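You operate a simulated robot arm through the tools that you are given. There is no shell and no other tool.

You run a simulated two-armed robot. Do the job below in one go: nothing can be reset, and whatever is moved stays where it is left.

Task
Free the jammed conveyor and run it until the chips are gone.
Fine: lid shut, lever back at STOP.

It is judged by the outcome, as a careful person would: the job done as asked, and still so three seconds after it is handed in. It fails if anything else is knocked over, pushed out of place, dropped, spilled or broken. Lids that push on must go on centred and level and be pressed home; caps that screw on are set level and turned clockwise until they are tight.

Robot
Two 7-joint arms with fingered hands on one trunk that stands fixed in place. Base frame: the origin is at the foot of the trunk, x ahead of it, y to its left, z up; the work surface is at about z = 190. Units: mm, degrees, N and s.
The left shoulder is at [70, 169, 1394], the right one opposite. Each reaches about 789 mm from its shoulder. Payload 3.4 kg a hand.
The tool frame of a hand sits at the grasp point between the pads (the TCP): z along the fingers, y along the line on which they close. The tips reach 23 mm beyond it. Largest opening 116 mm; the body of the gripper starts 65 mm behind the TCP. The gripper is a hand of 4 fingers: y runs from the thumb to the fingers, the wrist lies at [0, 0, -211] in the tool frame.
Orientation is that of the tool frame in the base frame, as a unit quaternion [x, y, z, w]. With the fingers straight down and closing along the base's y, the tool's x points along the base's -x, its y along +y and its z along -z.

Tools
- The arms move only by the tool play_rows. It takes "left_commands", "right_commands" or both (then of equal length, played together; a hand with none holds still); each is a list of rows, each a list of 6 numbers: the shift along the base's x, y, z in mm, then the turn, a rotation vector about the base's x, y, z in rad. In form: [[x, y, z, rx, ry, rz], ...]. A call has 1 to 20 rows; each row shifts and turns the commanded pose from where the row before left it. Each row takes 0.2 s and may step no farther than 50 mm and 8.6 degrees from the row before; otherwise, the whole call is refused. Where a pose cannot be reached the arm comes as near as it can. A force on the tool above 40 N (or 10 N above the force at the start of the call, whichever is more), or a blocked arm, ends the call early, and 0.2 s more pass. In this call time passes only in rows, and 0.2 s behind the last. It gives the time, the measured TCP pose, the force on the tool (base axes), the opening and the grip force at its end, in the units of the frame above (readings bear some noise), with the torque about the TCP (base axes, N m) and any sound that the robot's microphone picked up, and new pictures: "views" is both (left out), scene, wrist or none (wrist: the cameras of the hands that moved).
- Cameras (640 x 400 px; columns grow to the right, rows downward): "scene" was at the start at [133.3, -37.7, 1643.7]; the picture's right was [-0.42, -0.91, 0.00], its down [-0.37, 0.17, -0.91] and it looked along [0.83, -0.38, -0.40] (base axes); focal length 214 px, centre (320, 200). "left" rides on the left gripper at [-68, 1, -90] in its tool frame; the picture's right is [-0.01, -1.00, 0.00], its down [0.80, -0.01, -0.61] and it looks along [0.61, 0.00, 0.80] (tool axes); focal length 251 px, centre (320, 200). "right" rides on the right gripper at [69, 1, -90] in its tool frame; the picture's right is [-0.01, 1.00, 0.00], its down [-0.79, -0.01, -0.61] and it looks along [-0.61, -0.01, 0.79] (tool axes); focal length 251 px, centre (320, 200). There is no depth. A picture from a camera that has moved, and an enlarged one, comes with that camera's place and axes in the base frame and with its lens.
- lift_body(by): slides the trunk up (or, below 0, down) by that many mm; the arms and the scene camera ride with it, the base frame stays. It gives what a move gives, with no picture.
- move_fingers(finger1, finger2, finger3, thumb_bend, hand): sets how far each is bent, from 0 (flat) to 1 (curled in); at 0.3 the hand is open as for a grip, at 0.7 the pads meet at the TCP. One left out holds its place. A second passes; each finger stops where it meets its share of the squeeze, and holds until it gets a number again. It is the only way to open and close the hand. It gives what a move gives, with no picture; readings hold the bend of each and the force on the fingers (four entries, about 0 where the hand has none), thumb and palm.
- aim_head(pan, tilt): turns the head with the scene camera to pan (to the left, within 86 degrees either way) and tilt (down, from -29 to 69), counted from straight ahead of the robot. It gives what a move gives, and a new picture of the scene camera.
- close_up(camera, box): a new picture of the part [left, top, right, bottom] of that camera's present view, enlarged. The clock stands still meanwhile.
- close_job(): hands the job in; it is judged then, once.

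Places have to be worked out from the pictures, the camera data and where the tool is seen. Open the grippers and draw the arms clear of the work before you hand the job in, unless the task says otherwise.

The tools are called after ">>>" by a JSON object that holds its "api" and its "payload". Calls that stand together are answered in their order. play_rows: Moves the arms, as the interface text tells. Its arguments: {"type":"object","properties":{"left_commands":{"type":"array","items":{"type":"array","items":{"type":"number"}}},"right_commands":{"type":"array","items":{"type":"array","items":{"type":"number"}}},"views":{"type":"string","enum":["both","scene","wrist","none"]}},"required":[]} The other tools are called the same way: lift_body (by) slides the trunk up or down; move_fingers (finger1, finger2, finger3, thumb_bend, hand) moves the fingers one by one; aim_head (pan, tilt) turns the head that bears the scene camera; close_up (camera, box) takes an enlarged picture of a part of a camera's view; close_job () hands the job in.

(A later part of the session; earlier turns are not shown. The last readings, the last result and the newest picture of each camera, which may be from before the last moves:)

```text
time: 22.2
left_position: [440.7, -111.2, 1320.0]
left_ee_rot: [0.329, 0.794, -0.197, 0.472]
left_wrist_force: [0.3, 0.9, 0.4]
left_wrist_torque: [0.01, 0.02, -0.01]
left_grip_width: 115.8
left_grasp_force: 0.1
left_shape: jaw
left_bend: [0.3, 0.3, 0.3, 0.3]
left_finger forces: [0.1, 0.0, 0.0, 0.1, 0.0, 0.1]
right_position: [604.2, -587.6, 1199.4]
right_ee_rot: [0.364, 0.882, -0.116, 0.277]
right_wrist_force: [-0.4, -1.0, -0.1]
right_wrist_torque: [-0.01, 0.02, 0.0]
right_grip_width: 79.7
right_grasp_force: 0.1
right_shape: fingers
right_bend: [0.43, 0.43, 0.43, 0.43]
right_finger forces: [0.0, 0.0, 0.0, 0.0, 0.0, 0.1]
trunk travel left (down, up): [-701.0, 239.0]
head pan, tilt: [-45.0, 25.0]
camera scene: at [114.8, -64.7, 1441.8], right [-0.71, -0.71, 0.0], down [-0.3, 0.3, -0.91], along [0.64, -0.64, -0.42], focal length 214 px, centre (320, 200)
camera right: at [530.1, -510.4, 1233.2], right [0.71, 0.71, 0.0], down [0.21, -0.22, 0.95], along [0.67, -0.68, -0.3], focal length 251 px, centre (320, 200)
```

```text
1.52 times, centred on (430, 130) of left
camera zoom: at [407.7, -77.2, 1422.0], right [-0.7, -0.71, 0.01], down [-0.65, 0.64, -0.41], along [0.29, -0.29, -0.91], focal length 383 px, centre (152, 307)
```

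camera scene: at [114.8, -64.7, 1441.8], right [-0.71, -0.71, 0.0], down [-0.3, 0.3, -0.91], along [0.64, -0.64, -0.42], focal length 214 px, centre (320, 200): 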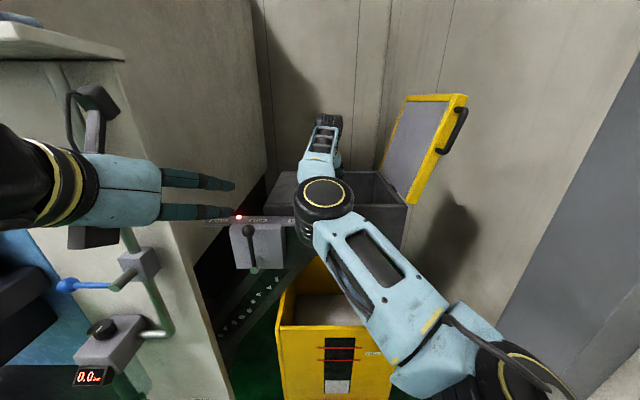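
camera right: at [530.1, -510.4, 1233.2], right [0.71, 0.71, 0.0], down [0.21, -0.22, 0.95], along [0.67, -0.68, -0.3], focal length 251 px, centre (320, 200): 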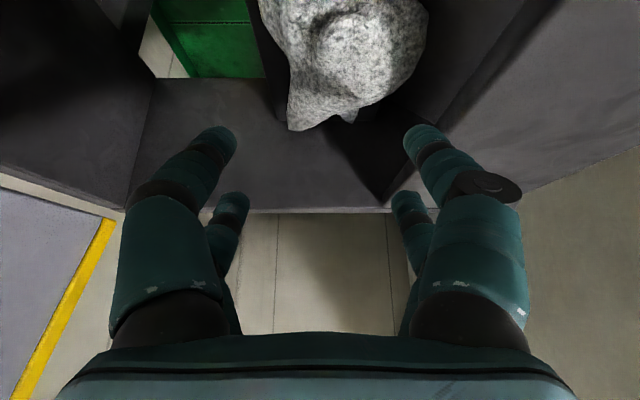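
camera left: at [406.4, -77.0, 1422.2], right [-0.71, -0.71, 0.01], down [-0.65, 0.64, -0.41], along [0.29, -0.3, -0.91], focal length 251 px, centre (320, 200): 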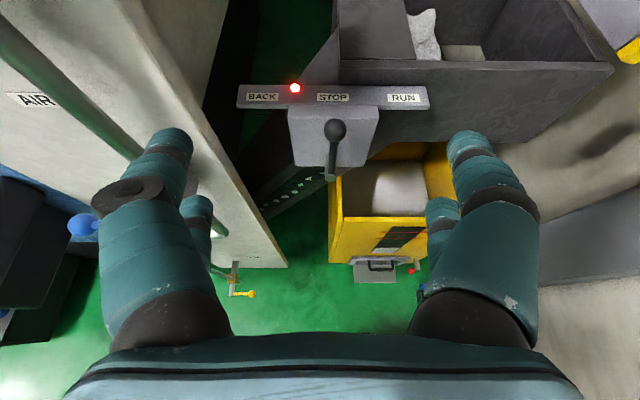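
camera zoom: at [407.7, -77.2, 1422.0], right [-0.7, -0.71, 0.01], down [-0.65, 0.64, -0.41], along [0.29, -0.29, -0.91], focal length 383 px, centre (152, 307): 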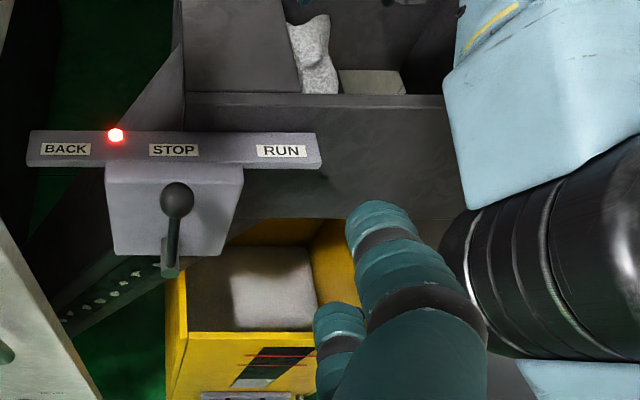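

The camera housing on the robot side would hit the trough's front wall when gripping the front lobe. I'll try rolling the hand 180° so the camera is on top looking straight down at the grip.

>>> {"api": "play_rows", "payload": {"right_commands": [[0, 0, 30, 0, 0, 0], [0, 0, 40, 0, 0, 0], [0, 0, 0, -0.058, 0.058, 0.117], [0, 0, 0, -0.058, 0.058, 0.117], [0, 0, 0, -0.058, 0.058, 0.117], [0, 0, 0, -0.058, 0.058, 0.117], [0, 0, 0, -0.058, 0.058, 0.117], [0, 0, 0, -0.058, 0.058, 0.117], [0, 0, 0, -0.058, 0.058, 0.117], [0, 0, 0, -0.058, 0.058, 0.117], [0, 0, 0, -0.058, 0.058, 0.117], [0, 0, 0, -0.058, 0.058, 0.117], [0, 0, 0, -0.058, 0.058, 0.117]], "views": "none"}}

>>> {"api": "play_rows", "payload": {"right_commands": [[0, 0, 0, -0.058, 0.058, 0.117], [0, 0, 0, -0.058, 0.058, 0.117], [0, 0, 0, -0.058, 0.058, 0.117], [0, 0, 0, -0.058, 0.058, 0.117], [0, 0, 0, -0.058, 0.058, 0.117], [0, 0, 0, -0.058, 0.058, 0.117], [0, 0, 0, -0.058, 0.058, 0.117], [0, 0, 0, -0.058, 0.058, 0.117], [0, 0, 0, -0.058, 0.058, 0.117], [0, 0, 0, -0.058, 0.058, 0.117], [0, 0, 0, -0.058, 0.058, 0.117]], "views": "both"}}

```text
time: 25.0
left_position: [439.4, -111.6, 1318.8]
left_ee_rot: [0.329, 0.793, -0.197, 0.473]
left_wrist_force: [0.7, 0.0, 0.5]
left_wrist_torque: [-0.02, 0.01, 0.02]
left_grip_width: 115.9
left_grasp_force: 0.0
left_shape: jaw
left_bend: [0.3, 0.3, 0.3, 0.3]
left_finger forces: [0.1, 0.1, 0.1, 0.0, 0.0, 0.0]
right_position: [604.8, -585.8, 1271.2]
right_ee_rot: [-0.368, 0.88, -0.278, 0.115]
right_wrist_force: [0.9, -0.9, -1.0]
right_wrist_torque: [0.0, -0.01, 0.04]
right_grip_width: 79.7
right_grasp_force: 0.1
right_shape: fingers
right_bend: [0.43, 0.43, 0.43, 0.43]
right_finger forces: [0.0, 0.1, 0.1, 0.0, 0.1, 0.0]
trunk travel left (down, up): [-701.0, 239.0]
head pan, tilt: [-45.0, 25.0]
```

```text
time: 27.4
left_position: [440.0, -110.8, 1319.2]
left_ee_rot: [0.328, 0.794, -0.196, 0.473]
left_wrist_force: [0.6, 1.6, -0.2]
left_wrist_torque: [0.03, -0.01, 0.03]
left_grip_width: 115.8
left_grasp_force: 0.1
left_shape: jaw
left_bend: [0.3, 0.3, 0.3, 0.3]
left_finger forces: [0.0, 0.0, 0.0, 0.0, 0.0, 0.0]
right_position: [605.9, -586.8, 1269.9]
right_ee_rot: [0.883, -0.362, 0.277, 0.116]
right_wrist_force: [-1.0, -1.2, -0.6]
right_wrist_torque: [-0.05, 0.0, 0.0]
right_grip_width: 79.6
right_grasp_force: 0.2
right_shape: fingers
right_bend: [0.43, 0.43, 0.43, 0.43]
right_finger forces: [0.2, 0.1, 0.0, 0.0, 0.0, 0.1]
trunk travel left (down, up): [-701.0, 239.0]
head pan, tilt: [-45.0, 25.0]
camera scene: at [114.4, -64.5, 1441.9], right [-0.71, -0.71, 0.0], down [-0.3, 0.3, -0.91], along [0.64, -0.64, -0.42], focal length 214 px, centre (320, 200)
camera right: at [609.3, -589.4, 1382.5], right [-0.71, -0.71, 0.0], down [-0.71, 0.71, 0.04], along [-0.03, 0.03, -1.0], focal length 251 px, centre (320, 200)
```

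scene: 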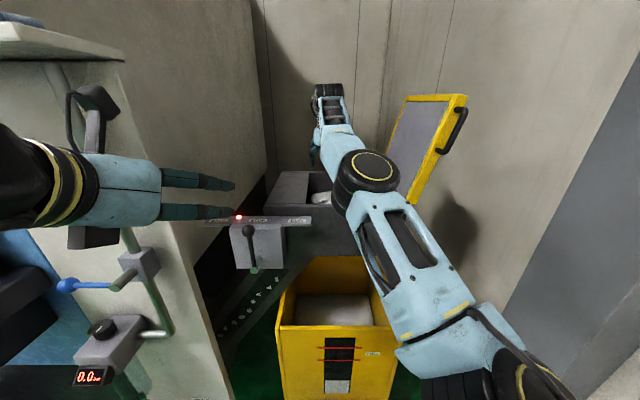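
right: 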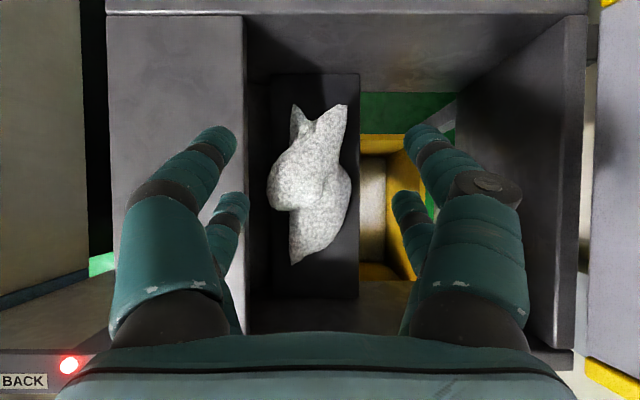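

Excellent — a straight-down view. The wad is wide only in the middle (≈97 mm at f≈860) and narrow (≈50 mm) at the front, around f≈812, r≈−23. I set the opening for that and move down to z≈1180 over it.

>>> {"api": "move_fingers", "payload": {"hand": "right", "finger1": 0.47, "finger2": 0.47, "finger3": 0.47, "thumb_bend": 0.47}}

>>> {"api": "play_rows", "payload": {"right_commands": [[-3, 6, -20, 0, 0, 0], [-3, 6, -20, 0, 0, 0], [-3, 6, -20, 0, 0, 0], [-3, 7, -20, 0, 0, 0]], "views": "wrist"}}

```text
time: 28.4
left_position: [439.8, -112.1, 1319.9]
left_ee_rot: [0.329, 0.793, -0.197, 0.474]
left_wrist_force: [-0.6, -0.2, 0.3]
left_wrist_torque: [-0.01, -0.02, -0.01]
left_grip_width: 116.1
left_grasp_force: 0.1
left_shape: jaw
left_bend: [0.3, 0.3, 0.3, 0.3]
left_finger forces: [0.0, 0.1, 0.0, 0.0, 0.1, 0.1]
right_position: [605.1, -586.2, 1269.8]
right_ee_rot: [0.882, -0.362, 0.277, 0.115]
right_wrist_force: [-0.5, 0.4, -1.0]
right_wrist_torque: [0.03, -0.01, 0.02]
right_grip_width: 67.8
right_grasp_force: 0.0
right_shape: fingers
right_bend: [0.47, 0.47, 0.47, 0.47]
right_finger forces: [0.1, 0.1, 0.1, 0.0, 0.1, 0.0]
trunk travel left (down, up): [-701.0, 239.0]
head pan, tilt: [-45.0, 25.0]
```

```text
time: 29.4
left_position: [441.0, -110.1, 1319.6]
left_ee_rot: [0.328, 0.794, -0.196, 0.474]
left_wrist_force: [-0.3, -0.2, -1.0]
left_wrist_torque: [-0.01, 0.0, 0.01]
left_grip_width: 115.8
left_grasp_force: 0.0
left_shape: jaw
left_bend: [0.3, 0.3, 0.3, 0.3]
left_finger forces: [0.0, 0.0, 0.0, 0.1, 0.1, 0.0]
right_position: [593.5, -562.2, 1189.9]
right_ee_rot: [0.882, -0.363, 0.277, 0.116]
right_wrist_force: [0.6, 0.0, 0.9]
right_wrist_torque: [-0.06, -0.03, 0.0]
right_grip_width: 67.5
right_grasp_force: 0.0
right_shape: fingers
right_bend: [0.47, 0.47, 0.47, 0.47]
right_finger forces: [0.0, 0.0, 0.0, 0.0, 0.0, 0.1]
trunk travel left (down, up): [-701.0, 239.0]
head pan, tilt: [-45.0, 25.0]
camera right: at [597.9, -564.2, 1302.3], right [-0.71, -0.7, 0.0], down [-0.7, 0.71, 0.04], along [-0.03, 0.03, -1.0], focal length 251 px, centre (320, 200)
```

right: 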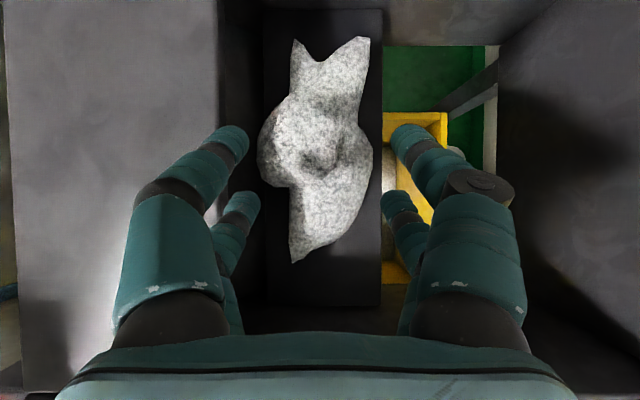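

Comparing the two overhead views puts the wad's widest level at z≈1109 (so it stands well proud of the 1044-high divider), front lobe ~48 mm wide at r≈−23. I steepen the hand a touch, shift over the front lobe and descend partway.

>>> {"api": "play_rows", "payload": {"right_commands": [[-12, 10, 0, 0.07, 0.07, 0], [-12, 10, 0, 0.03, 0.03, 0], [0, 1, -20, 0, 0, 0], [0, 0, -20, 0, 0, 0]], "views": "both"}}

```text
time: 30.4
left_position: [440.8, -112.3, 1319.0]
left_ee_rot: [0.33, 0.794, -0.197, 0.472]
left_wrist_force: [0.4, 0.0, 0.3]
left_wrist_torque: [-0.03, 0.02, 0.01]
left_grip_width: 116.1
left_grasp_force: 0.0
left_shape: jaw
left_bend: [0.3, 0.3, 0.3, 0.3]
left_finger forces: [0.0, 0.1, 0.0, 0.0, 0.0, 0.1]
right_position: [569.0, -540.2, 1149.3]
right_ee_rot: [0.9, -0.369, 0.215, 0.09]
right_wrist_force: [-0.4, 0.2, -0.9]
right_wrist_torque: [0.03, 0.03, -0.03]
right_grip_width: 67.6
right_grasp_force: 0.0
right_shape: fingers
right_bend: [0.47, 0.47, 0.47, 0.47]
right_finger forces: [0.0, 0.0, 0.0, 0.0, 0.1, 0.0]
trunk travel left (down, up): [-701.0, 239.0]
head pan, tilt: [-45.0, 25.0]
camera scene: at [114.9, -64.9, 1441.8], right [-0.71, -0.71, 0.0], down [-0.3, 0.3, -0.91], along [0.64, -0.64, -0.42], focal length 214 px, centre (320, 200)
camera right: at [584.1, -554.9, 1259.9], right [-0.71, -0.7, 0.0], down [-0.69, 0.7, 0.18], along [-0.13, 0.13, -0.98], focal length 251 px, centre (320, 200)
```

scene: 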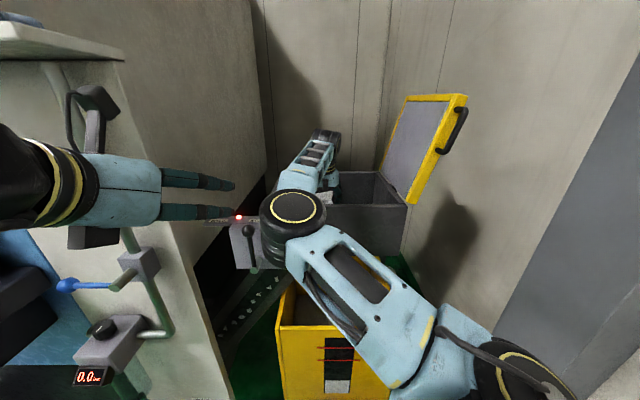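
right: 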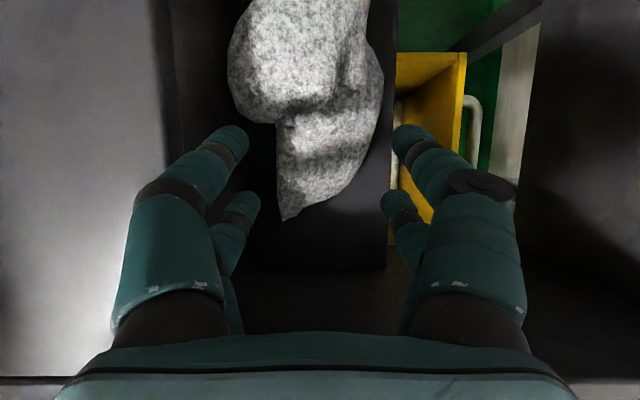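

The fingers straddle the front lobe correctly. The arm's elbow joint appears close to the lever in the head view, so I check that with the left camera and a zoom.

>>> {"api": "close_up", "payload": {"camera": "scene", "box": [200, 110, 420, 290]}}

>>> {"api": "close_up", "payload": {"camera": "left", "box": [220, 0, 640, 260]}}

```text
2.22 times, centred on (310, 200) of scene
camera zoom: at [114.9, -64.9, 1441.8], right [-0.71, -0.71, 0.0], down [-0.3, 0.3, -0.91], along [0.64, -0.64, -0.42], focal length 477 px, centre (342, 200)
```

zoom: 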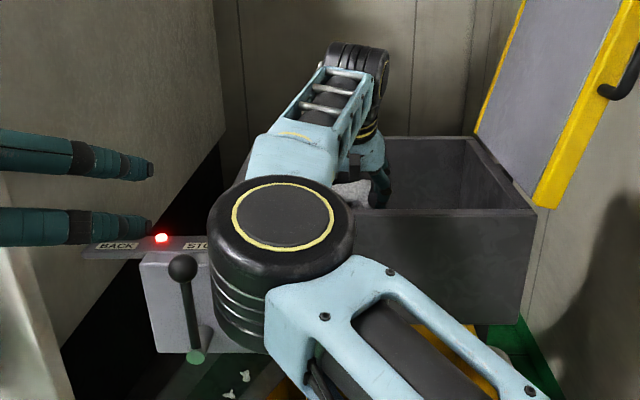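

```text
1.52 times, centred on (430, 130) of left
camera zoom: at [407.8, -77.5, 1422.0], right [-0.7, -0.71, 0.01], down [-0.65, 0.64, -0.41], along [0.29, -0.29, -0.91], focal length 383 px, centre (152, 307)
```

zoom: 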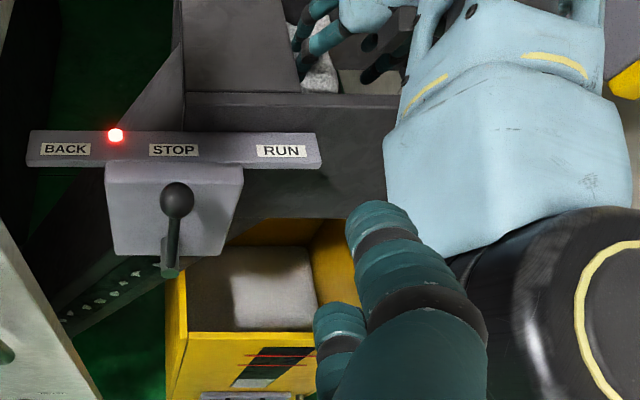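

The elbow is well away from the lever. I move 5 mm back and descend to z≈1097 around the front lobe.

>>> {"api": "play_rows", "payload": {"right_commands": [[-3, 3, -18, 0, 0, 0], [0, 0, -18, 0, 0, 0], [0, 0, -16, 0, 0, 0]], "views": "both"}}

```text
time: 31.2
left_position: [440.9, -111.3, 1318.8]
left_ee_rot: [0.328, 0.794, -0.196, 0.473]
left_wrist_force: [0.3, 0.5, 0.3]
left_wrist_torque: [0.0, 0.01, 0.04]
left_grip_width: 116.0
left_grasp_force: 0.1
left_shape: jaw
left_bend: [0.3, 0.3, 0.3, 0.3]
left_finger forces: [0.0, 0.1, 0.1, 0.0, 0.0, 0.0]
right_position: [564.8, -538.6, 1097.8]
right_ee_rot: [0.899, -0.37, 0.215, 0.089]
right_wrist_force: [0.1, 0.9, 0.1]
right_wrist_torque: [-0.02, 0.0, 0.0]
right_grip_width: 67.5
right_grasp_force: 0.1
right_shape: fingers
right_bend: [0.47, 0.47, 0.47, 0.47]
right_finger forces: [0.0, 0.0, 0.0, 0.0, 0.0, 0.0]
trunk travel left (down, up): [-701.0, 239.0]
head pan, tilt: [-45.0, 25.0]
camera scene: at [114.4, -64.4, 1441.9], right [-0.71, -0.71, 0.0], down [-0.3, 0.3, -0.91], along [0.64, -0.64, -0.42], focal length 214 px, centre (320, 200)
camera right: at [580.9, -551.2, 1208.4], right [-0.71, -0.7, 0.0], down [-0.69, 0.7, 0.18], along [-0.13, 0.13, -0.98], focal length 251 px, centre (320, 200)
```

scene: 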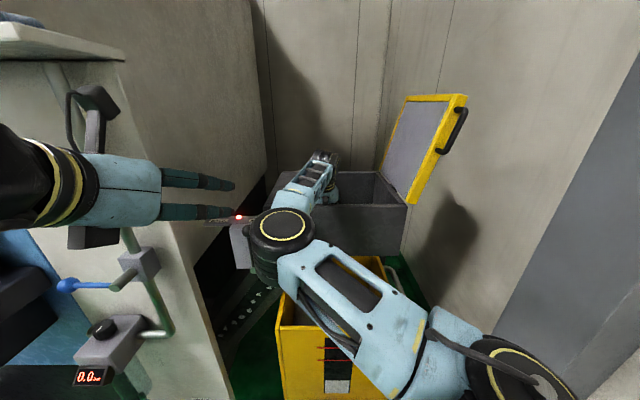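
right: 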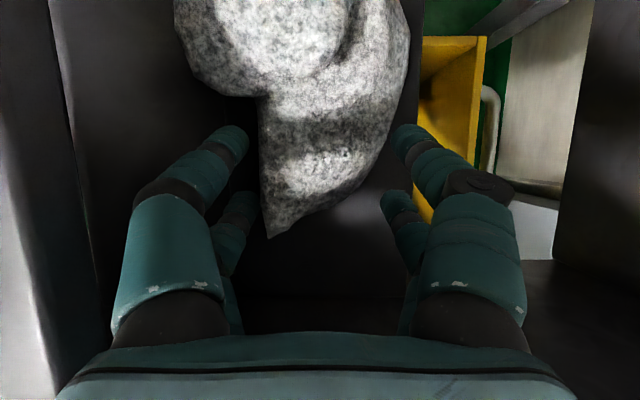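

No contact and the front lobe sits between the fingers. I close the hand on it.

>>> {"api": "move_fingers", "payload": {"hand": "right", "finger1": 0.7, "finger2": 0.7, "finger3": 0.7, "thumb_bend": 0.7}}

>>> {"api": "close_up", "payload": {"camera": "right", "box": [100, 0, 540, 300]}}

>>> {"api": "close_up", "payload": {"camera": "left", "box": [220, 0, 640, 260]}}

```text
time: 32.2
left_position: [440.1, -110.7, 1319.1]
left_ee_rot: [0.329, 0.794, -0.196, 0.472]
left_wrist_force: [0.1, 0.9, -0.6]
left_wrist_torque: [0.01, 0.0, 0.01]
left_grip_width: 115.7
left_grasp_force: 0.0
left_shape: jaw
left_bend: [0.3, 0.3, 0.3, 0.3]
left_finger forces: [0.1, 0.1, 0.1, 0.1, 0.1, 0.0]
right_position: [565.7, -537.8, 1099.0]
right_ee_rot: [0.899, -0.37, 0.215, 0.089]
right_wrist_force: [0.6, 0.2, -0.1]
right_wrist_torque: [-0.03, -0.01, 0.01]
right_grip_width: 1.9
right_grasp_force: 0.0
right_shape: fingers
right_bend: [0.7, 0.7, 0.7, 0.7]
right_finger forces: [0.1, 0.0, 0.0, 0.1, 0.0, 0.0]
trunk travel left (down, up): [-701.0, 239.0]
head pan, tilt: [-45.0, 25.0]
```

```text
1.33 times, centred on (320, 150) of right
camera zoom: at [581.0, -551.2, 1208.6], right [-0.71, -0.7, 0.0], down [-0.69, 0.7, 0.18], along [-0.13, 0.13, -0.98], focal length 335 px, centre (320, 267)
```

zoom: 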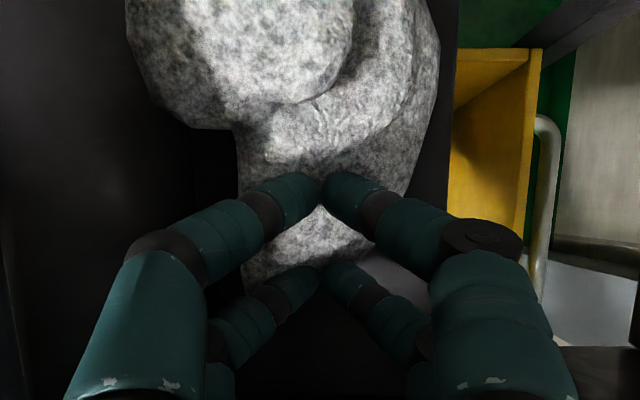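

```text
1.52 times, centred on (430, 130) of left
camera zoom: at [407.4, -77.0, 1422.1], right [-0.7, -0.71, 0.01], down [-0.65, 0.64, -0.41], along [0.29, -0.29, -0.91], focal length 383 px, centre (152, 307)
```

zoom: 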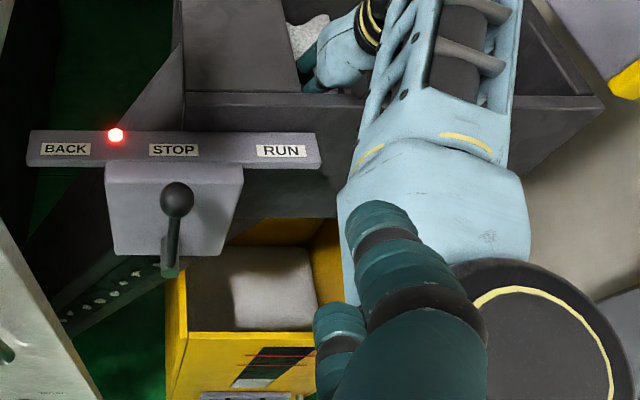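

The fingers closed just above the wad — the front lobe lies lower than judged (equator ≈ z 1058). I open again, rise, and test in free air how far the arm can reach with a steeper hand, to see whether the higher, narrow rear part (f≈905, ~54 mm wide) can be gripped.

>>> {"api": "play_rows", "payload": {"right_commands": [[0, 0, 35, 0, 0, 0], [0, 0, 35, 0, 0, 0], [0, 0, 35, 0, 0, 0]], "views": "none"}}

>>> {"api": "move_fingers", "payload": {"hand": "right", "finger1": 0.47, "finger2": 0.47, "finger3": 0.47, "thumb_bend": 0.47}}

>>> {"api": "play_rows", "payload": {"right_commands": [[21, -21, 0, 0.037, 0.037, 0], [21, -21, 0, 0.037, 0.037, 0], [21, -21, 0, 0.037, 0.037, 0], [21, -21, 0, 0.037, 0.037, 0]], "views": "both"}}

```text
time: 33.0
left_position: [439.1, -111.3, 1319.8]
left_ee_rot: [0.329, 0.793, -0.197, 0.473]
left_wrist_force: [0.1, 1.4, 0.2]
left_wrist_torque: [-0.02, -0.02, 0.03]
left_grip_width: 115.8
left_grasp_force: 0.1
left_shape: jaw
left_bend: [0.3, 0.3, 0.3, 0.3]
left_finger forces: [0.0, 0.1, 0.0, 0.0, 0.0, 0.1]
right_position: [566.5, -537.2, 1204.0]
right_ee_rot: [0.899, -0.37, 0.215, 0.09]
right_wrist_force: [0.7, 0.0, 0.2]
right_wrist_torque: [-0.01, 0.0, 0.0]
right_grip_width: 1.8
right_grasp_force: 0.0
right_shape: fingers
right_bend: [0.7, 0.7, 0.7, 0.7]
right_finger forces: [0.1, 0.0, 0.0, 0.1, 0.1, 0.1]
trunk travel left (down, up): [-701.0, 239.0]
head pan, tilt: [-45.0, 25.0]
```

```text
time: 34.0
left_position: [441.9, -111.3, 1318.9]
left_ee_rot: [0.329, 0.794, -0.196, 0.472]
left_wrist_force: [-1.0, -0.4, -0.7]
left_wrist_torque: [0.04, 0.03, 0.01]
left_grip_width: 115.8
left_grasp_force: 0.1
left_shape: jaw
left_bend: [0.3, 0.3, 0.3, 0.3]
left_finger forces: [0.0, 0.1, 0.1, 0.0, 0.1, 0.1]
right_position: [565.9, -536.3, 1203.0]
right_ee_rot: [0.899, -0.37, 0.214, 0.09]
right_wrist_force: [0.6, -0.9, -0.7]
right_wrist_torque: [0.01, -0.01, 0.03]
right_grip_width: 66.5
right_grasp_force: 0.0
right_shape: fingers
right_bend: [0.47, 0.47, 0.47, 0.47]
right_finger forces: [0.1, 0.1, 0.0, 0.1, 0.1, 0.1]
trunk travel left (down, up): [-701.0, 239.0]
head pan, tilt: [-45.0, 25.0]
```

```text
time: 35.0
left_position: [439.6, -113.1, 1318.8]
left_ee_rot: [0.329, 0.794, -0.196, 0.472]
left_wrist_force: [1.5, -0.5, 1.0]
left_wrist_torque: [0.03, 0.04, -0.01]
left_grip_width: 115.8
left_grasp_force: 0.0
left_shape: jaw
left_bend: [0.3, 0.3, 0.3, 0.3]
left_finger forces: [0.0, 0.0, 0.0, 0.0, 0.1, 0.0]
right_position: [579.8, -573.6, 1172.0]
right_ee_rot: [0.915, -0.376, 0.135, 0.054]
right_wrist_force: [0.4, -0.2, 0.7]
right_wrist_torque: [0.0, -0.01, 0.01]
right_grip_width: 66.4
right_grasp_force: 0.0
right_shape: fingers
right_bend: [0.47, 0.47, 0.47, 0.47]
right_finger forces: [0.0, 0.1, 0.0, 0.0, 0.0, 0.0]
right hand out of reach, approached as far as the arm can: row 2, 3, 4
trunk travel left (down, up): [-701.0, 239.0]
head pan, tilt: [-45.0, 25.0]
camera scene: at [114.1, -66.3, 1441.8], right [-0.71, -0.71, 0.0], down [-0.3, 0.3, -0.91], along [0.64, -0.64, -0.42], focal length 214 px, centre (320, 200)
camera right: at [608.3, -601.4, 1276.7], right [-0.71, -0.7, 0.0], down [-0.66, 0.66, 0.35], along [-0.25, 0.25, -0.94], focal length 251 px, centre (320, 200)
```

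scene: 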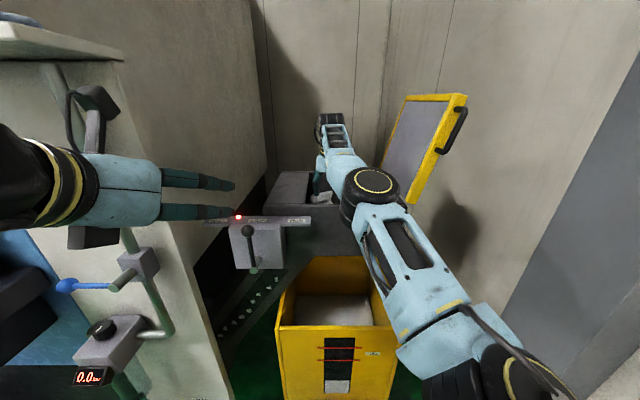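
right: 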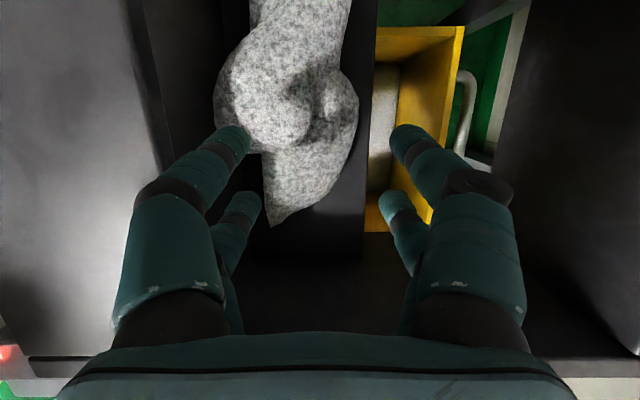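

The arm's limit is clear now (wrist about 615 mm from the shoulder). I look closely at the wad's shape to choose a grip.

>>> {"api": "close_up", "payload": {"camera": "right", "box": [190, 0, 400, 240]}}

>>> {"api": "close_up", "payload": {"camera": "scene", "box": [260, 150, 380, 250]}}

>>> {"api": "close_up", "payload": {"camera": "left", "box": [340, 0, 540, 130]}}

```text
1.67 times, centred on (295, 120) of right
camera zoom: at [608.3, -601.4, 1276.7], right [-0.71, -0.7, 0.0], down [-0.66, 0.66, 0.35], along [-0.25, 0.25, -0.94], focal length 419 px, centre (362, 333)
```

zoom: 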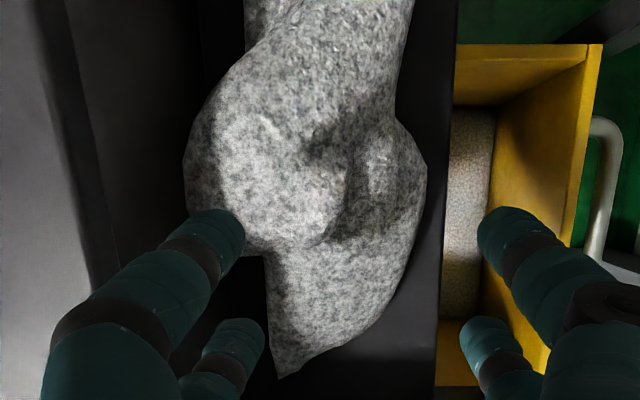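

```text
4.00 times, centred on (320, 200) of scene
camera zoom: at [114.1, -66.3, 1441.8], right [-0.71, -0.71, 0.0], down [-0.3, 0.3, -0.91], along [0.64, -0.64, -0.42], focal length 858 px, centre (320, 200)
```

zoom: 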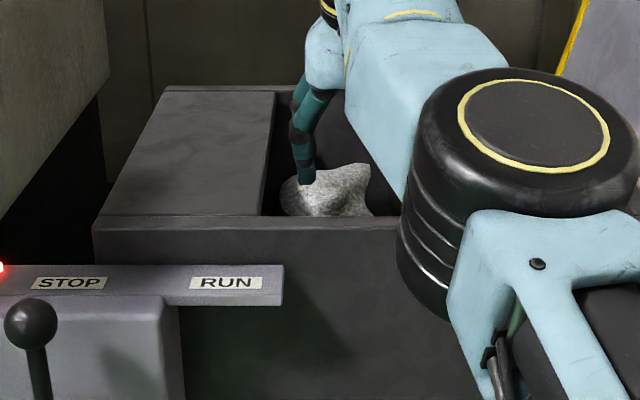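

```text
3.08 times, centred on (440, 65) of left
camera zoom: at [407.0, -78.9, 1422.1], right [-0.7, -0.71, 0.01], down [-0.65, 0.64, -0.41], along [0.29, -0.29, -0.91], focal length 774 px, centre (-49, 615)
```

zoom: 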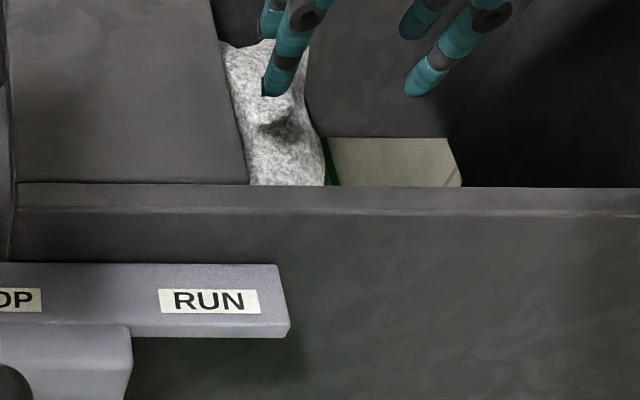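

The front lobe is about 70 mm wide at f≈815 with steep sides and its widest level near z≈1058, so I'll grip there with a steep hand. I open slightly, shift to f≈792, r≈−17 and go down to z≈1120 to check.

>>> {"api": "move_fingers", "payload": {"hand": "right", "finger1": 0.455, "finger2": 0.455, "finger3": 0.455, "thumb_bend": 0.455}}

>>> {"api": "play_rows", "payload": {"right_commands": [[-4, 13, 0, 0.033, 0.033, 0], [-4, 13, 0, 0, 0, 0], [0, 0, -25, 0, 0, 0], [0, 0, -25, 0, 0, 0]], "views": "both"}}

```text
time: 36.0
left_position: [440.1, -110.6, 1318.7]
left_ee_rot: [0.329, 0.793, -0.197, 0.473]
left_wrist_force: [-0.5, -0.3, 0.6]
left_wrist_torque: [-0.03, 0.0, 0.03]
left_grip_width: 115.9
left_grasp_force: 0.1
left_shape: jaw
left_bend: [0.3, 0.3, 0.3, 0.3]
left_finger forces: [0.1, 0.0, 0.0, 0.0, 0.1, 0.1]
right_position: [580.8, -570.5, 1172.4]
right_ee_rot: [0.915, -0.376, 0.136, 0.057]
right_wrist_force: [0.7, -0.8, -0.9]
right_wrist_torque: [-0.01, -0.01, -0.04]
right_grip_width: 72.5
right_grasp_force: 0.0
right_shape: fingers
right_bend: [0.45, 0.45, 0.45, 0.45]
right_finger forces: [0.0, 0.0, 0.0, 0.0, 0.0, 0.0]
trunk travel left (down, up): [-701.0, 239.0]
head pan, tilt: [-45.0, 25.0]
```

```text
time: 37.0
left_position: [440.9, -111.6, 1318.4]
left_ee_rot: [0.329, 0.794, -0.196, 0.472]
left_wrist_force: [-0.3, 0.4, -0.7]
left_wrist_torque: [0.02, 0.01, 0.0]
left_grip_width: 115.9
left_grasp_force: 0.1
left_shape: jaw
left_bend: [0.3, 0.3, 0.3, 0.3]
left_finger forces: [0.0, 0.0, 0.0, 0.1, 0.0, 0.0]
right_position: [567.5, -541.5, 1118.2]
right_ee_rot: [0.92, -0.379, 0.098, 0.041]
right_wrist_force: [0.0, 0.1, -0.5]
right_wrist_torque: [-0.03, 0.01, 0.01]
right_grip_width: 72.6
right_grasp_force: 0.1
right_shape: fingers
right_bend: [0.45, 0.45, 0.45, 0.45]
right_finger forces: [0.0, 0.1, 0.0, 0.1, 0.1, 0.0]
right hand out of reach, approached as far as the arm can: row 1
trunk travel left (down, up): [-701.0, 239.0]
head pan, tilt: [-45.0, 25.0]
camera scene: at [114.9, -65.0, 1441.8], right [-0.71, -0.71, 0.0], down [-0.3, 0.3, -0.91], along [0.64, -0.64, -0.42], focal length 214 px, centre (320, 200)
camera right: at [602.7, -574.6, 1219.7], right [-0.71, -0.7, 0.0], down [-0.64, 0.64, 0.42], along [-0.3, 0.3, -0.91], focal length 251 px, centre (320, 200)
```

scene: 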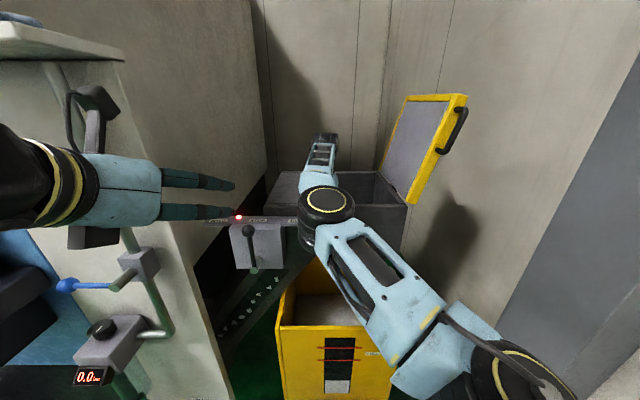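
right: 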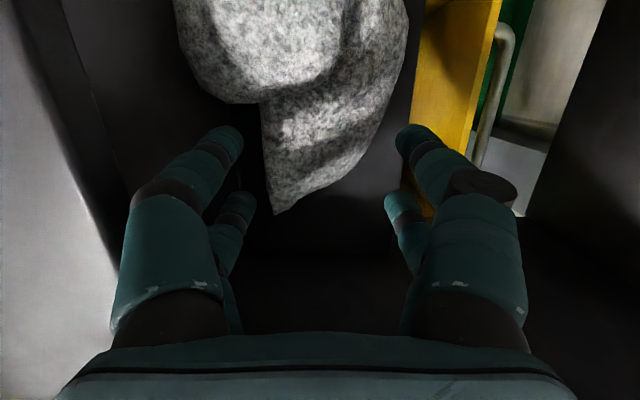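

Geometry agrees: at the far digits' position (f≈810) the lobe spans about r −55…+21. I open a hair more, centre at r≈−16 and descend to z≈1080.

>>> {"api": "move_fingers", "payload": {"hand": "right", "finger1": 0.435, "finger2": 0.435, "finger3": 0.435, "thumb_bend": 0.435}}

>>> {"api": "play_rows", "payload": {"right_commands": [[-2, -2, -14, 0, 0, 0], [0, 0, -12, 0, 0, 0], [0, 0, -12, 0, 0, 0]], "views": "wrist"}}

```text
time: 38.0
left_position: [441.4, -110.8, 1318.9]
left_ee_rot: [0.329, 0.794, -0.196, 0.473]
left_wrist_force: [0.1, -0.3, 0.2]
left_wrist_torque: [-0.01, 0.02, 0.0]
left_grip_width: 115.6
left_grasp_force: 0.0
left_shape: jaw
left_bend: [0.3, 0.3, 0.3, 0.3]
left_finger forces: [0.1, 0.0, 0.0, 0.1, 0.1, 0.0]
right_position: [567.5, -541.7, 1118.2]
right_ee_rot: [0.92, -0.378, 0.099, 0.041]
right_wrist_force: [-0.7, 0.4, 0.7]
right_wrist_torque: [-0.01, 0.01, 0.01]
right_grip_width: 78.5
right_grasp_force: 0.1
right_shape: fingers
right_bend: [0.43, 0.43, 0.43, 0.43]
right_finger forces: [0.0, 0.0, 0.0, 0.0, 0.0, 0.0]
trunk travel left (down, up): [-701.0, 239.0]
head pan, tilt: [-45.0, 25.0]
```

```text
time: 38.8
left_position: [439.9, -110.9, 1320.0]
left_ee_rot: [0.329, 0.793, -0.196, 0.473]
left_wrist_force: [-0.2, 0.1, -0.5]
left_wrist_torque: [0.0, 0.03, 0.01]
left_grip_width: 116.0
left_grasp_force: 0.1
left_shape: jaw
left_bend: [0.3, 0.3, 0.3, 0.3]
left_finger forces: [0.0, 0.1, 0.0, 0.0, 0.0, 0.0]
right_position: [563.5, -543.3, 1082.1]
right_ee_rot: [0.92, -0.378, 0.1, 0.04]
right_wrist_force: [1.5, -1.0, 5.4]
right_wrist_torque: [0.05, -0.02, -0.02]
right_grip_width: 78.4
right_grasp_force: 2.3
right_shape: fingers
right_bend: [0.43, 0.43, 0.43, 0.43]
right_finger forces: [0.1, 2.2, 2.9, 0.1, 0.0, 0.0]
trunk travel left (down, up): [-701.0, 239.0]
head pan, tilt: [-45.0, 25.0]
camera right: at [598.7, -576.6, 1183.5], right [-0.71, -0.7, 0.0], down [-0.64, 0.64, 0.42], along [-0.3, 0.3, -0.91], focal length 251 px, centre (320, 200)
```

right: 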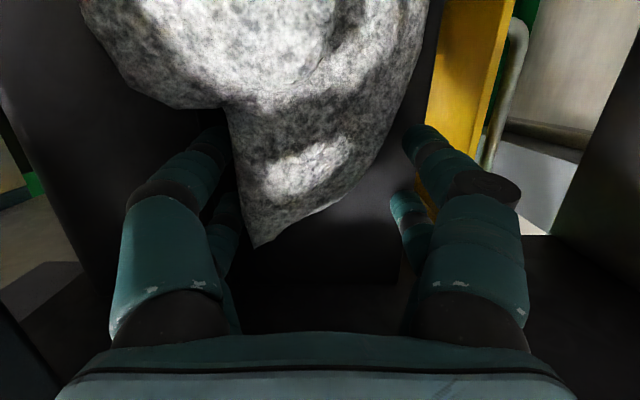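

Light contact (≈5 N) — the right-hand fingertips are touching the divider's top edge, at just the level of the lobe's widest part. I close the hand on the lobe.

>>> {"api": "move_fingers", "payload": {"hand": "right", "finger1": 0.75, "finger2": 0.75, "finger3": 0.75, "thumb_bend": 0.75}}

>>> {"api": "close_up", "payload": {"camera": "right", "box": [100, 0, 540, 300]}}

```text
time: 39.8
left_position: [440.4, -112.7, 1319.1]
left_ee_rot: [0.329, 0.794, -0.196, 0.473]
left_wrist_force: [-0.4, -0.4, 0.1]
left_wrist_torque: [0.05, -0.03, -0.01]
left_grip_width: 115.8
left_grasp_force: 0.0
left_shape: jaw
left_bend: [0.3, 0.3, 0.3, 0.3]
left_finger forces: [0.0, 0.0, 0.0, 0.0, 0.1, 0.0]
right_position: [563.6, -544.1, 1080.8]
right_ee_rot: [0.92, -0.378, 0.098, 0.042]
right_wrist_force: [0.4, -0.1, -0.4]
right_wrist_torque: [0.01, -0.01, 0.02]
right_grip_width: 0.1
right_grasp_force: 0.1
right_shape: fingers
right_bend: [0.73, 0.73, 0.73, 0.72]
right_finger forces: [0.1, 0.0, 0.1, 0.0, 0.1, 0.0]
trunk travel left (down, up): [-701.0, 239.0]
head pan, tilt: [-45.0, 25.0]
```

```text
1.33 times, centred on (320, 150) of right
camera zoom: at [600.0, -577.6, 1181.5], right [-0.71, -0.7, 0.0], down [-0.64, 0.64, 0.42], along [-0.3, 0.3, -0.91], focal length 335 px, centre (320, 267)
```

zoom: 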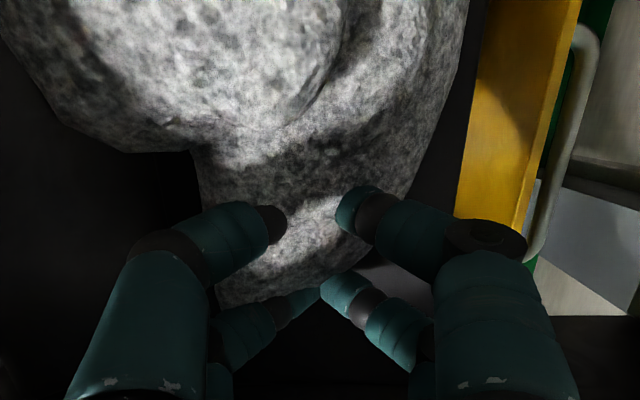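

The digits closed over the lobe's top without holding anything. Better plan: come in tilted ~20° from the upper right, so the left digits pass under the cover-plate edge beside the ball-shaped bulge and the right ones come above the divider, gripping the thick middle (f≈857, r≈−26, z≈1098). First I rise and reopen.

>>> {"api": "play_rows", "payload": {"right_commands": [[0, 0, 30, 0, 0, 0], [0, 0, 30, 0, 0, 0], [0, 0, 30, 0, 0, 0], [0, 0, 30, 0, 0, 0]], "views": "none"}}

>>> {"api": "move_fingers", "payload": {"hand": "right", "finger1": 0.385, "finger2": 0.385, "finger3": 0.385, "thumb_bend": 0.385}}

>>> {"api": "play_rows", "payload": {"right_commands": [[0, -5, 0, -0.073, -0.073, 0], [0, -5, 0, -0.073, -0.073, 0], [0, -5, 0, -0.073, -0.073, 0], [-1, -4, 0, 0.083, -0.083, 0], [-1, -4, -5, 0.083, -0.083, 0], [0, -4, -5, 0.083, -0.083, 0]], "views": "both"}}

```text
time: 40.8
left_position: [439.3, -112.4, 1319.6]
left_ee_rot: [0.329, 0.793, -0.196, 0.473]
left_wrist_force: [-0.4, -0.2, -0.5]
left_wrist_torque: [0.01, 0.0, -0.01]
left_grip_width: 115.8
left_grasp_force: 0.0
left_shape: jaw
left_bend: [0.3, 0.3, 0.3, 0.3]
left_finger forces: [0.0, 0.0, 0.1, 0.1, 0.1, 0.1]
right_position: [563.5, -544.0, 1200.0]
right_ee_rot: [0.919, -0.38, 0.099, 0.04]
right_wrist_force: [-1.3, -1.2, 1.3]
right_wrist_torque: [0.01, -0.01, 0.01]
right_grip_width: 0.0
right_grasp_force: 0.0
right_shape: fingers
right_bend: [0.73, 0.73, 0.73, 0.72]
right_finger forces: [0.1, 0.0, 0.0, 0.0, 0.1, 0.0]
trunk travel left (down, up): [-701.0, 239.0]
head pan, tilt: [-45.0, 25.0]
```

```text
time: 41.8
left_position: [440.5, -111.1, 1319.1]
left_ee_rot: [0.329, 0.793, -0.197, 0.473]
left_wrist_force: [-0.8, 0.1, -0.1]
left_wrist_torque: [0.01, 0.01, 0.03]
left_grip_width: 116.0
left_grasp_force: 0.1
left_shape: jaw
left_bend: [0.3, 0.3, 0.3, 0.3]
left_finger forces: [0.0, 0.0, 0.0, 0.1, 0.1, 0.0]
right_position: [565.8, -543.2, 1201.5]
right_ee_rot: [0.919, -0.378, 0.098, 0.042]
right_wrist_force: [-0.7, 0.1, 0.3]
right_wrist_torque: [-0.01, 0.01, -0.03]
right_grip_width: 93.3
right_grasp_force: 0.1
right_shape: fingers
right_bend: [0.38, 0.38, 0.38, 0.38]
right_finger forces: [0.0, 0.0, 0.0, 0.1, 0.1, 0.1]
trunk travel left (down, up): [-701.0, 239.0]
head pan, tilt: [-45.0, 25.0]
```

```text
time: 43.2
left_position: [441.4, -111.9, 1321.3]
left_ee_rot: [0.329, 0.793, -0.197, 0.473]
left_wrist_force: [0.2, -1.2, 0.3]
left_wrist_torque: [0.0, -0.01, 0.0]
left_grip_width: 116.2
left_grasp_force: 0.0
left_shape: jaw
left_bend: [0.3, 0.3, 0.3, 0.3]
left_finger forces: [0.0, 0.0, 0.0, 0.1, 0.0, 0.1]
right_position: [616.8, -602.4, 1215.2]
right_ee_rot: [0.863, -0.404, 0.299, -0.059]
right_wrist_force: [-0.9, 0.1, 0.8]
right_wrist_torque: [0.02, 0.03, 0.01]
right_grip_width: 93.4
right_grasp_force: 0.1
right_shape: fingers
right_bend: [0.38, 0.38, 0.38, 0.38]
right_finger forces: [0.1, 0.1, 0.0, 0.1, 0.0, 0.1]
right hand out of reach, approached as far as the arm can: row 1, 2, 3, 4, 5, 6
trunk travel left (down, up): [-701.0, 239.0]
head pan, tilt: [-45.0, 25.0]
camera scene: at [114.3, -65.3, 1441.8], right [-0.71, -0.71, 0.0], down [-0.3, 0.3, -0.91], along [0.64, -0.64, -0.42], focal length 214 px, centre (320, 200)
camera right: at [600.6, -641.1, 1319.9], right [-0.67, -0.66, -0.35], down [-0.73, 0.67, 0.12], along [0.15, 0.34, -0.93], focal length 251 px, centre (320, 200)
```

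scene: 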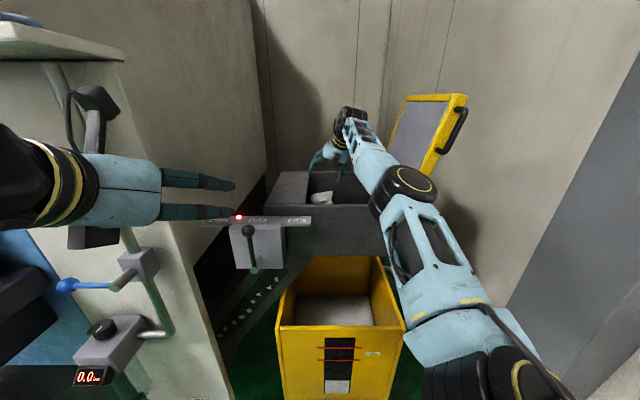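
right: 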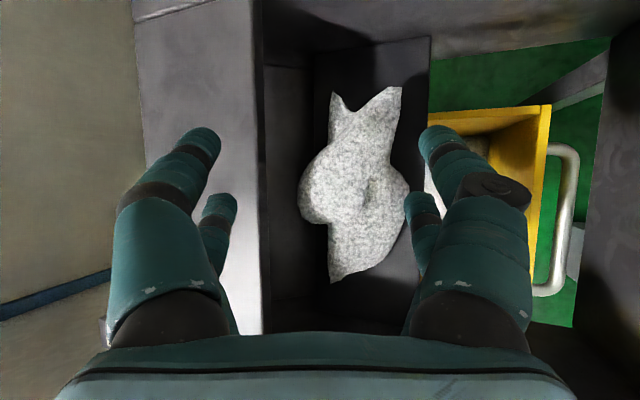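

The hand is now tilted as wanted and its camera looks right along the approach: the wad spans columns 298–408 between the plate edge and the divider. I open slightly, shift about 25 mm sideways to centre on it, still above.

>>> {"api": "move_fingers", "payload": {"hand": "right", "finger1": 0.365, "finger2": 0.365, "finger3": 0.365, "thumb_bend": 0.365}}

>>> {"api": "play_rows", "payload": {"right_commands": [[-9, -5, -5, 0, 0, 0], [-8, -5, -15, 0, 0, 0]], "views": "wrist"}}

```text
time: 44.2
left_position: [440.1, -111.4, 1319.9]
left_ee_rot: [0.329, 0.793, -0.197, 0.473]
left_wrist_force: [-0.1, -0.4, -0.6]
left_wrist_torque: [-0.02, 0.01, -0.02]
left_grip_width: 116.0
left_grasp_force: 0.1
left_shape: jaw
left_bend: [0.3, 0.3, 0.3, 0.3]
left_finger forces: [0.0, 0.0, 0.1, 0.0, 0.0, 0.0]
right_position: [616.2, -603.5, 1215.3]
right_ee_rot: [0.863, -0.403, 0.3, -0.059]
right_wrist_force: [0.5, -0.1, 0.0]
right_wrist_torque: [-0.02, 0.0, -0.02]
right_grip_width: 99.0
right_grasp_force: 0.0
right_shape: fingers
right_bend: [0.36, 0.36, 0.36, 0.36]
right_finger forces: [0.0, 0.0, 0.0, 0.0, 0.1, 0.0]
trunk travel left (down, up): [-701.0, 239.0]
head pan, tilt: [-45.0, 25.0]
```

```text
time: 44.8
left_position: [440.7, -112.0, 1318.2]
left_ee_rot: [0.329, 0.794, -0.196, 0.472]
left_wrist_force: [-0.2, 0.1, -0.3]
left_wrist_torque: [0.03, -0.02, 0.02]
left_grip_width: 116.0
left_grasp_force: 0.0
left_shape: jaw
left_bend: [0.3, 0.3, 0.3, 0.3]
left_finger forces: [0.0, 0.1, 0.0, 0.0, 0.1, 0.0]
right_position: [608.7, -621.7, 1200.2]
right_ee_rot: [0.862, -0.404, 0.299, -0.059]
right_wrist_force: [0.3, -0.4, 0.1]
right_wrist_torque: [0.01, 0.0, 0.04]
right_grip_width: 99.2
right_grasp_force: 0.1
right_shape: fingers
right_bend: [0.36, 0.36, 0.36, 0.36]
right_finger forces: [0.0, 0.0, 0.1, 0.1, 0.0, 0.0]
right hand out of reach, approached as far as the arm can: row 1, 2
trunk travel left (down, up): [-701.0, 239.0]
head pan, tilt: [-45.0, 25.0]
camera right: at [592.8, -659.3, 1304.2], right [-0.67, -0.66, -0.35], down [-0.73, 0.67, 0.12], along [0.15, 0.34, -0.93], focal length 251 px, centre (320, 200)
```

right: 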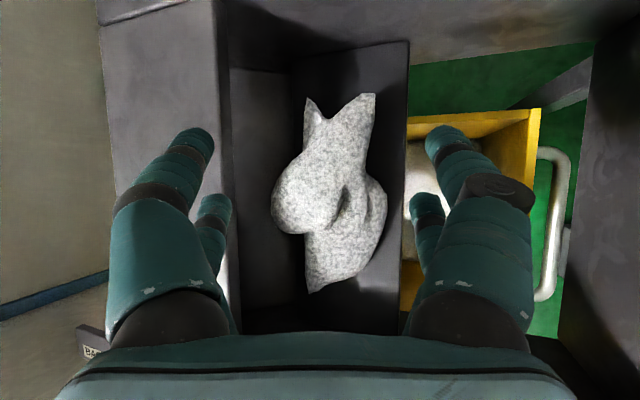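

Now the wad is centred between the digits along the approach line. I descend along that tilted line in small steps.

>>> {"api": "play_rows", "payload": {"right_commands": [[2, 6, -17, 0, 0, 0], [2, 6, -17, 0, 0, 0], [2, 6, -17, 0, 0, 0]], "views": "both"}}

```text
time: 45.6
left_position: [440.1, -112.7, 1318.8]
left_ee_rot: [0.329, 0.793, -0.197, 0.474]
left_wrist_force: [-0.4, 0.2, -0.3]
left_wrist_torque: [-0.02, 0.0, -0.02]
left_grip_width: 115.9
left_grasp_force: 0.1
left_shape: jaw
left_bend: [0.3, 0.3, 0.3, 0.3]
left_finger forces: [0.0, 0.1, 0.1, 0.0, 0.1, 0.0]
right_position: [629.8, -615.5, 1155.0]
right_ee_rot: [0.863, -0.404, 0.299, -0.059]
right_wrist_force: [0.0, -0.5, 0.4]
right_wrist_torque: [-0.03, 0.01, -0.05]
right_grip_width: 99.1
right_grasp_force: 0.6
right_shape: fingers
right_bend: [0.36, 0.36, 0.37, 0.36]
right_finger forces: [0.0, 0.0, 1.1, 0.1, 0.0, 0.0]
right hand out of reach, approached as far as the arm can: row 1, 2, 3
trunk travel left (down, up): [-701.0, 239.0]
head pan, tilt: [-45.0, 25.0]
camera scene: at [114.1, -64.9, 1441.9], right [-0.71, -0.71, 0.0], down [-0.3, 0.3, -0.91], along [0.64, -0.64, -0.42], focal length 214 px, centre (320, 200)
camera right: at [613.6, -652.8, 1258.7], right [-0.67, -0.66, -0.35], down [-0.73, 0.67, 0.12], along [0.15, 0.34, -0.93], focal length 251 px, centre (320, 200)
```

scene: 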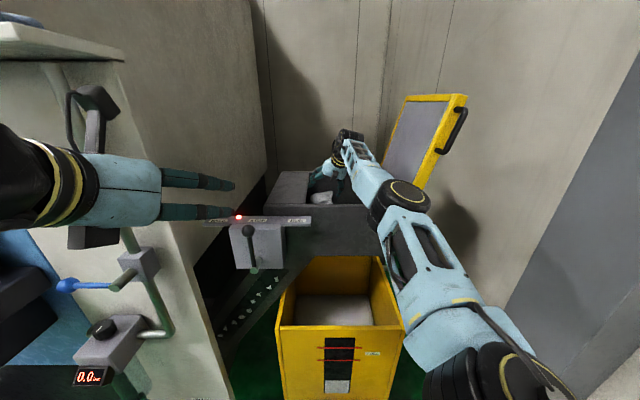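
right: 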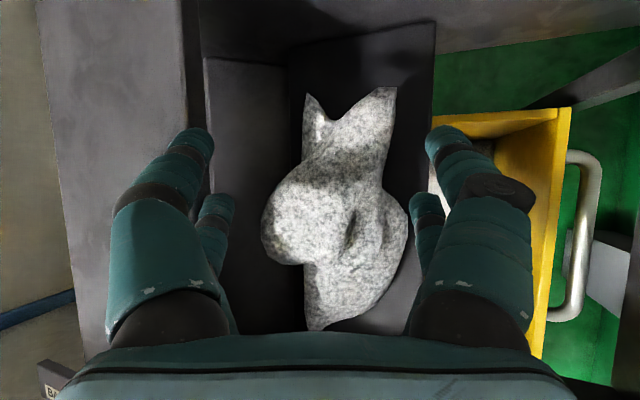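

The arm keeps drifting outward because of joint limits in this posture. I back off along the same line, then raise the trunk ~110 mm so the forearm slopes down and the wrist needs less bend.

>>> {"api": "play_rows", "payload": {"right_commands": [[-14, -7, 20, 0, 0, 0], [-14, -7, 25, 0, 0, 0]], "views": "none"}}

>>> {"api": "lift_body", "payload": {"by": 110}}

```text
time: 46.2
left_position: [440.1, -111.1, 1320.1]
left_ee_rot: [0.33, 0.793, -0.197, 0.473]
left_wrist_force: [0.4, -0.9, 0.2]
left_wrist_torque: [-0.01, -0.02, -0.02]
left_grip_width: 116.0
left_grasp_force: 0.1
left_shape: jaw
left_bend: [0.3, 0.3, 0.3, 0.3]
left_finger forces: [0.1, 0.1, 0.0, 0.1, 0.0, 0.0]
right_position: [602.1, -629.1, 1201.5]
right_ee_rot: [0.862, -0.404, 0.301, -0.058]
right_wrist_force: [0.3, -0.2, -0.1]
right_wrist_torque: [0.03, 0.01, 0.0]
right_grip_width: 99.1
right_grasp_force: 0.0
right_shape: fingers
right_bend: [0.36, 0.36, 0.36, 0.36]
right_finger forces: [0.0, 0.0, 0.0, 0.0, 0.1, 0.1]
trunk travel left (down, up): [-701.0, 239.0]
head pan, tilt: [-45.0, 25.0]
```

```text
time: 47.6
left_position: [440.5, -112.8, 1428.6]
left_ee_rot: [0.329, 0.794, -0.196, 0.473]
left_wrist_force: [0.6, 0.0, -0.3]
left_wrist_torque: [0.0, 0.02, 0.01]
left_grip_width: 116.0
left_grasp_force: 0.0
left_shape: jaw
left_bend: [0.3, 0.3, 0.3, 0.3]
left_finger forces: [0.0, 0.0, 0.0, 0.1, 0.0, 0.0]
right_position: [603.3, -629.8, 1309.3]
right_ee_rot: [0.862, -0.404, 0.3, -0.058]
right_wrist_force: [0.3, 0.2, 0.8]
right_wrist_torque: [0.03, -0.02, 0.01]
right_grip_width: 99.2
right_grasp_force: 0.0
right_shape: fingers
right_bend: [0.36, 0.36, 0.36, 0.36]
right_finger forces: [0.0, 0.0, 0.0, 0.1, 0.1, 0.1]
trunk travel left (down, up): [-811.0, 129.0]
head pan, tilt: [-45.0, 25.0]
```

With the shoulder higher I lower the hand again to just above the wad and see whether it holds the commanded line.

>>> {"api": "play_rows", "payload": {"right_commands": [[-1, 4, -23, 0, 0, 0], [-1, 4, -23, 0, 0, 0], [-1, 4, -23, 0, 0, 0], [-1, 3, -23, 0, 0, 0], [0, 3, -22, 0, 0, 0]], "views": "wrist"}}

```text
time: 48.9
left_position: [439.6, -112.7, 1429.5]
left_ee_rot: [0.329, 0.794, -0.197, 0.472]
left_wrist_force: [0.1, -0.3, -0.1]
left_wrist_torque: [0.02, -0.01, 0.01]
left_grip_width: 115.7
left_grasp_force: 0.0
left_shape: jaw
left_bend: [0.3, 0.3, 0.3, 0.3]
left_finger forces: [0.1, 0.0, 0.0, 0.0, 0.1, 0.0]
right_position: [628.5, -635.3, 1203.5]
right_ee_rot: [0.863, -0.404, 0.299, -0.058]
right_wrist_force: [0.3, 0.6, 0.5]
right_wrist_torque: [-0.02, -0.01, 0.02]
right_grip_width: 99.3
right_grasp_force: 0.0
right_shape: fingers
right_bend: [0.36, 0.36, 0.36, 0.36]
right_finger forces: [0.1, 0.1, 0.1, 0.0, 0.1, 0.0]
right hand out of reach, approached as far as the arm can: row 1, 2, 3, 4, 5
trunk travel left (down, up): [-811.0, 129.0]
head pan, tilt: [-45.0, 25.0]
camera right: at [611.4, -673.5, 1308.6], right [-0.67, -0.66, -0.35], down [-0.73, 0.67, 0.12], along [0.15, 0.34, -0.93], focal length 251 px, centre (320, 200)
```

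right: 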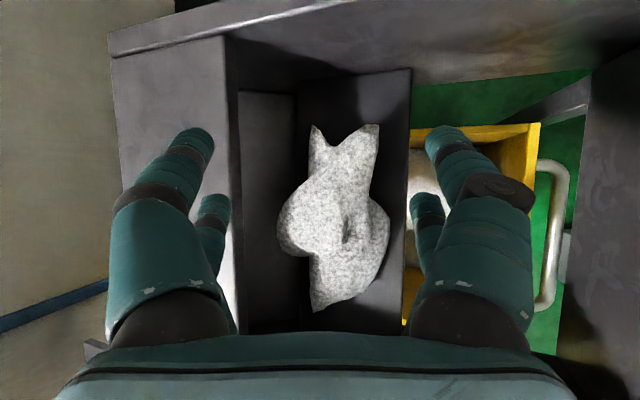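

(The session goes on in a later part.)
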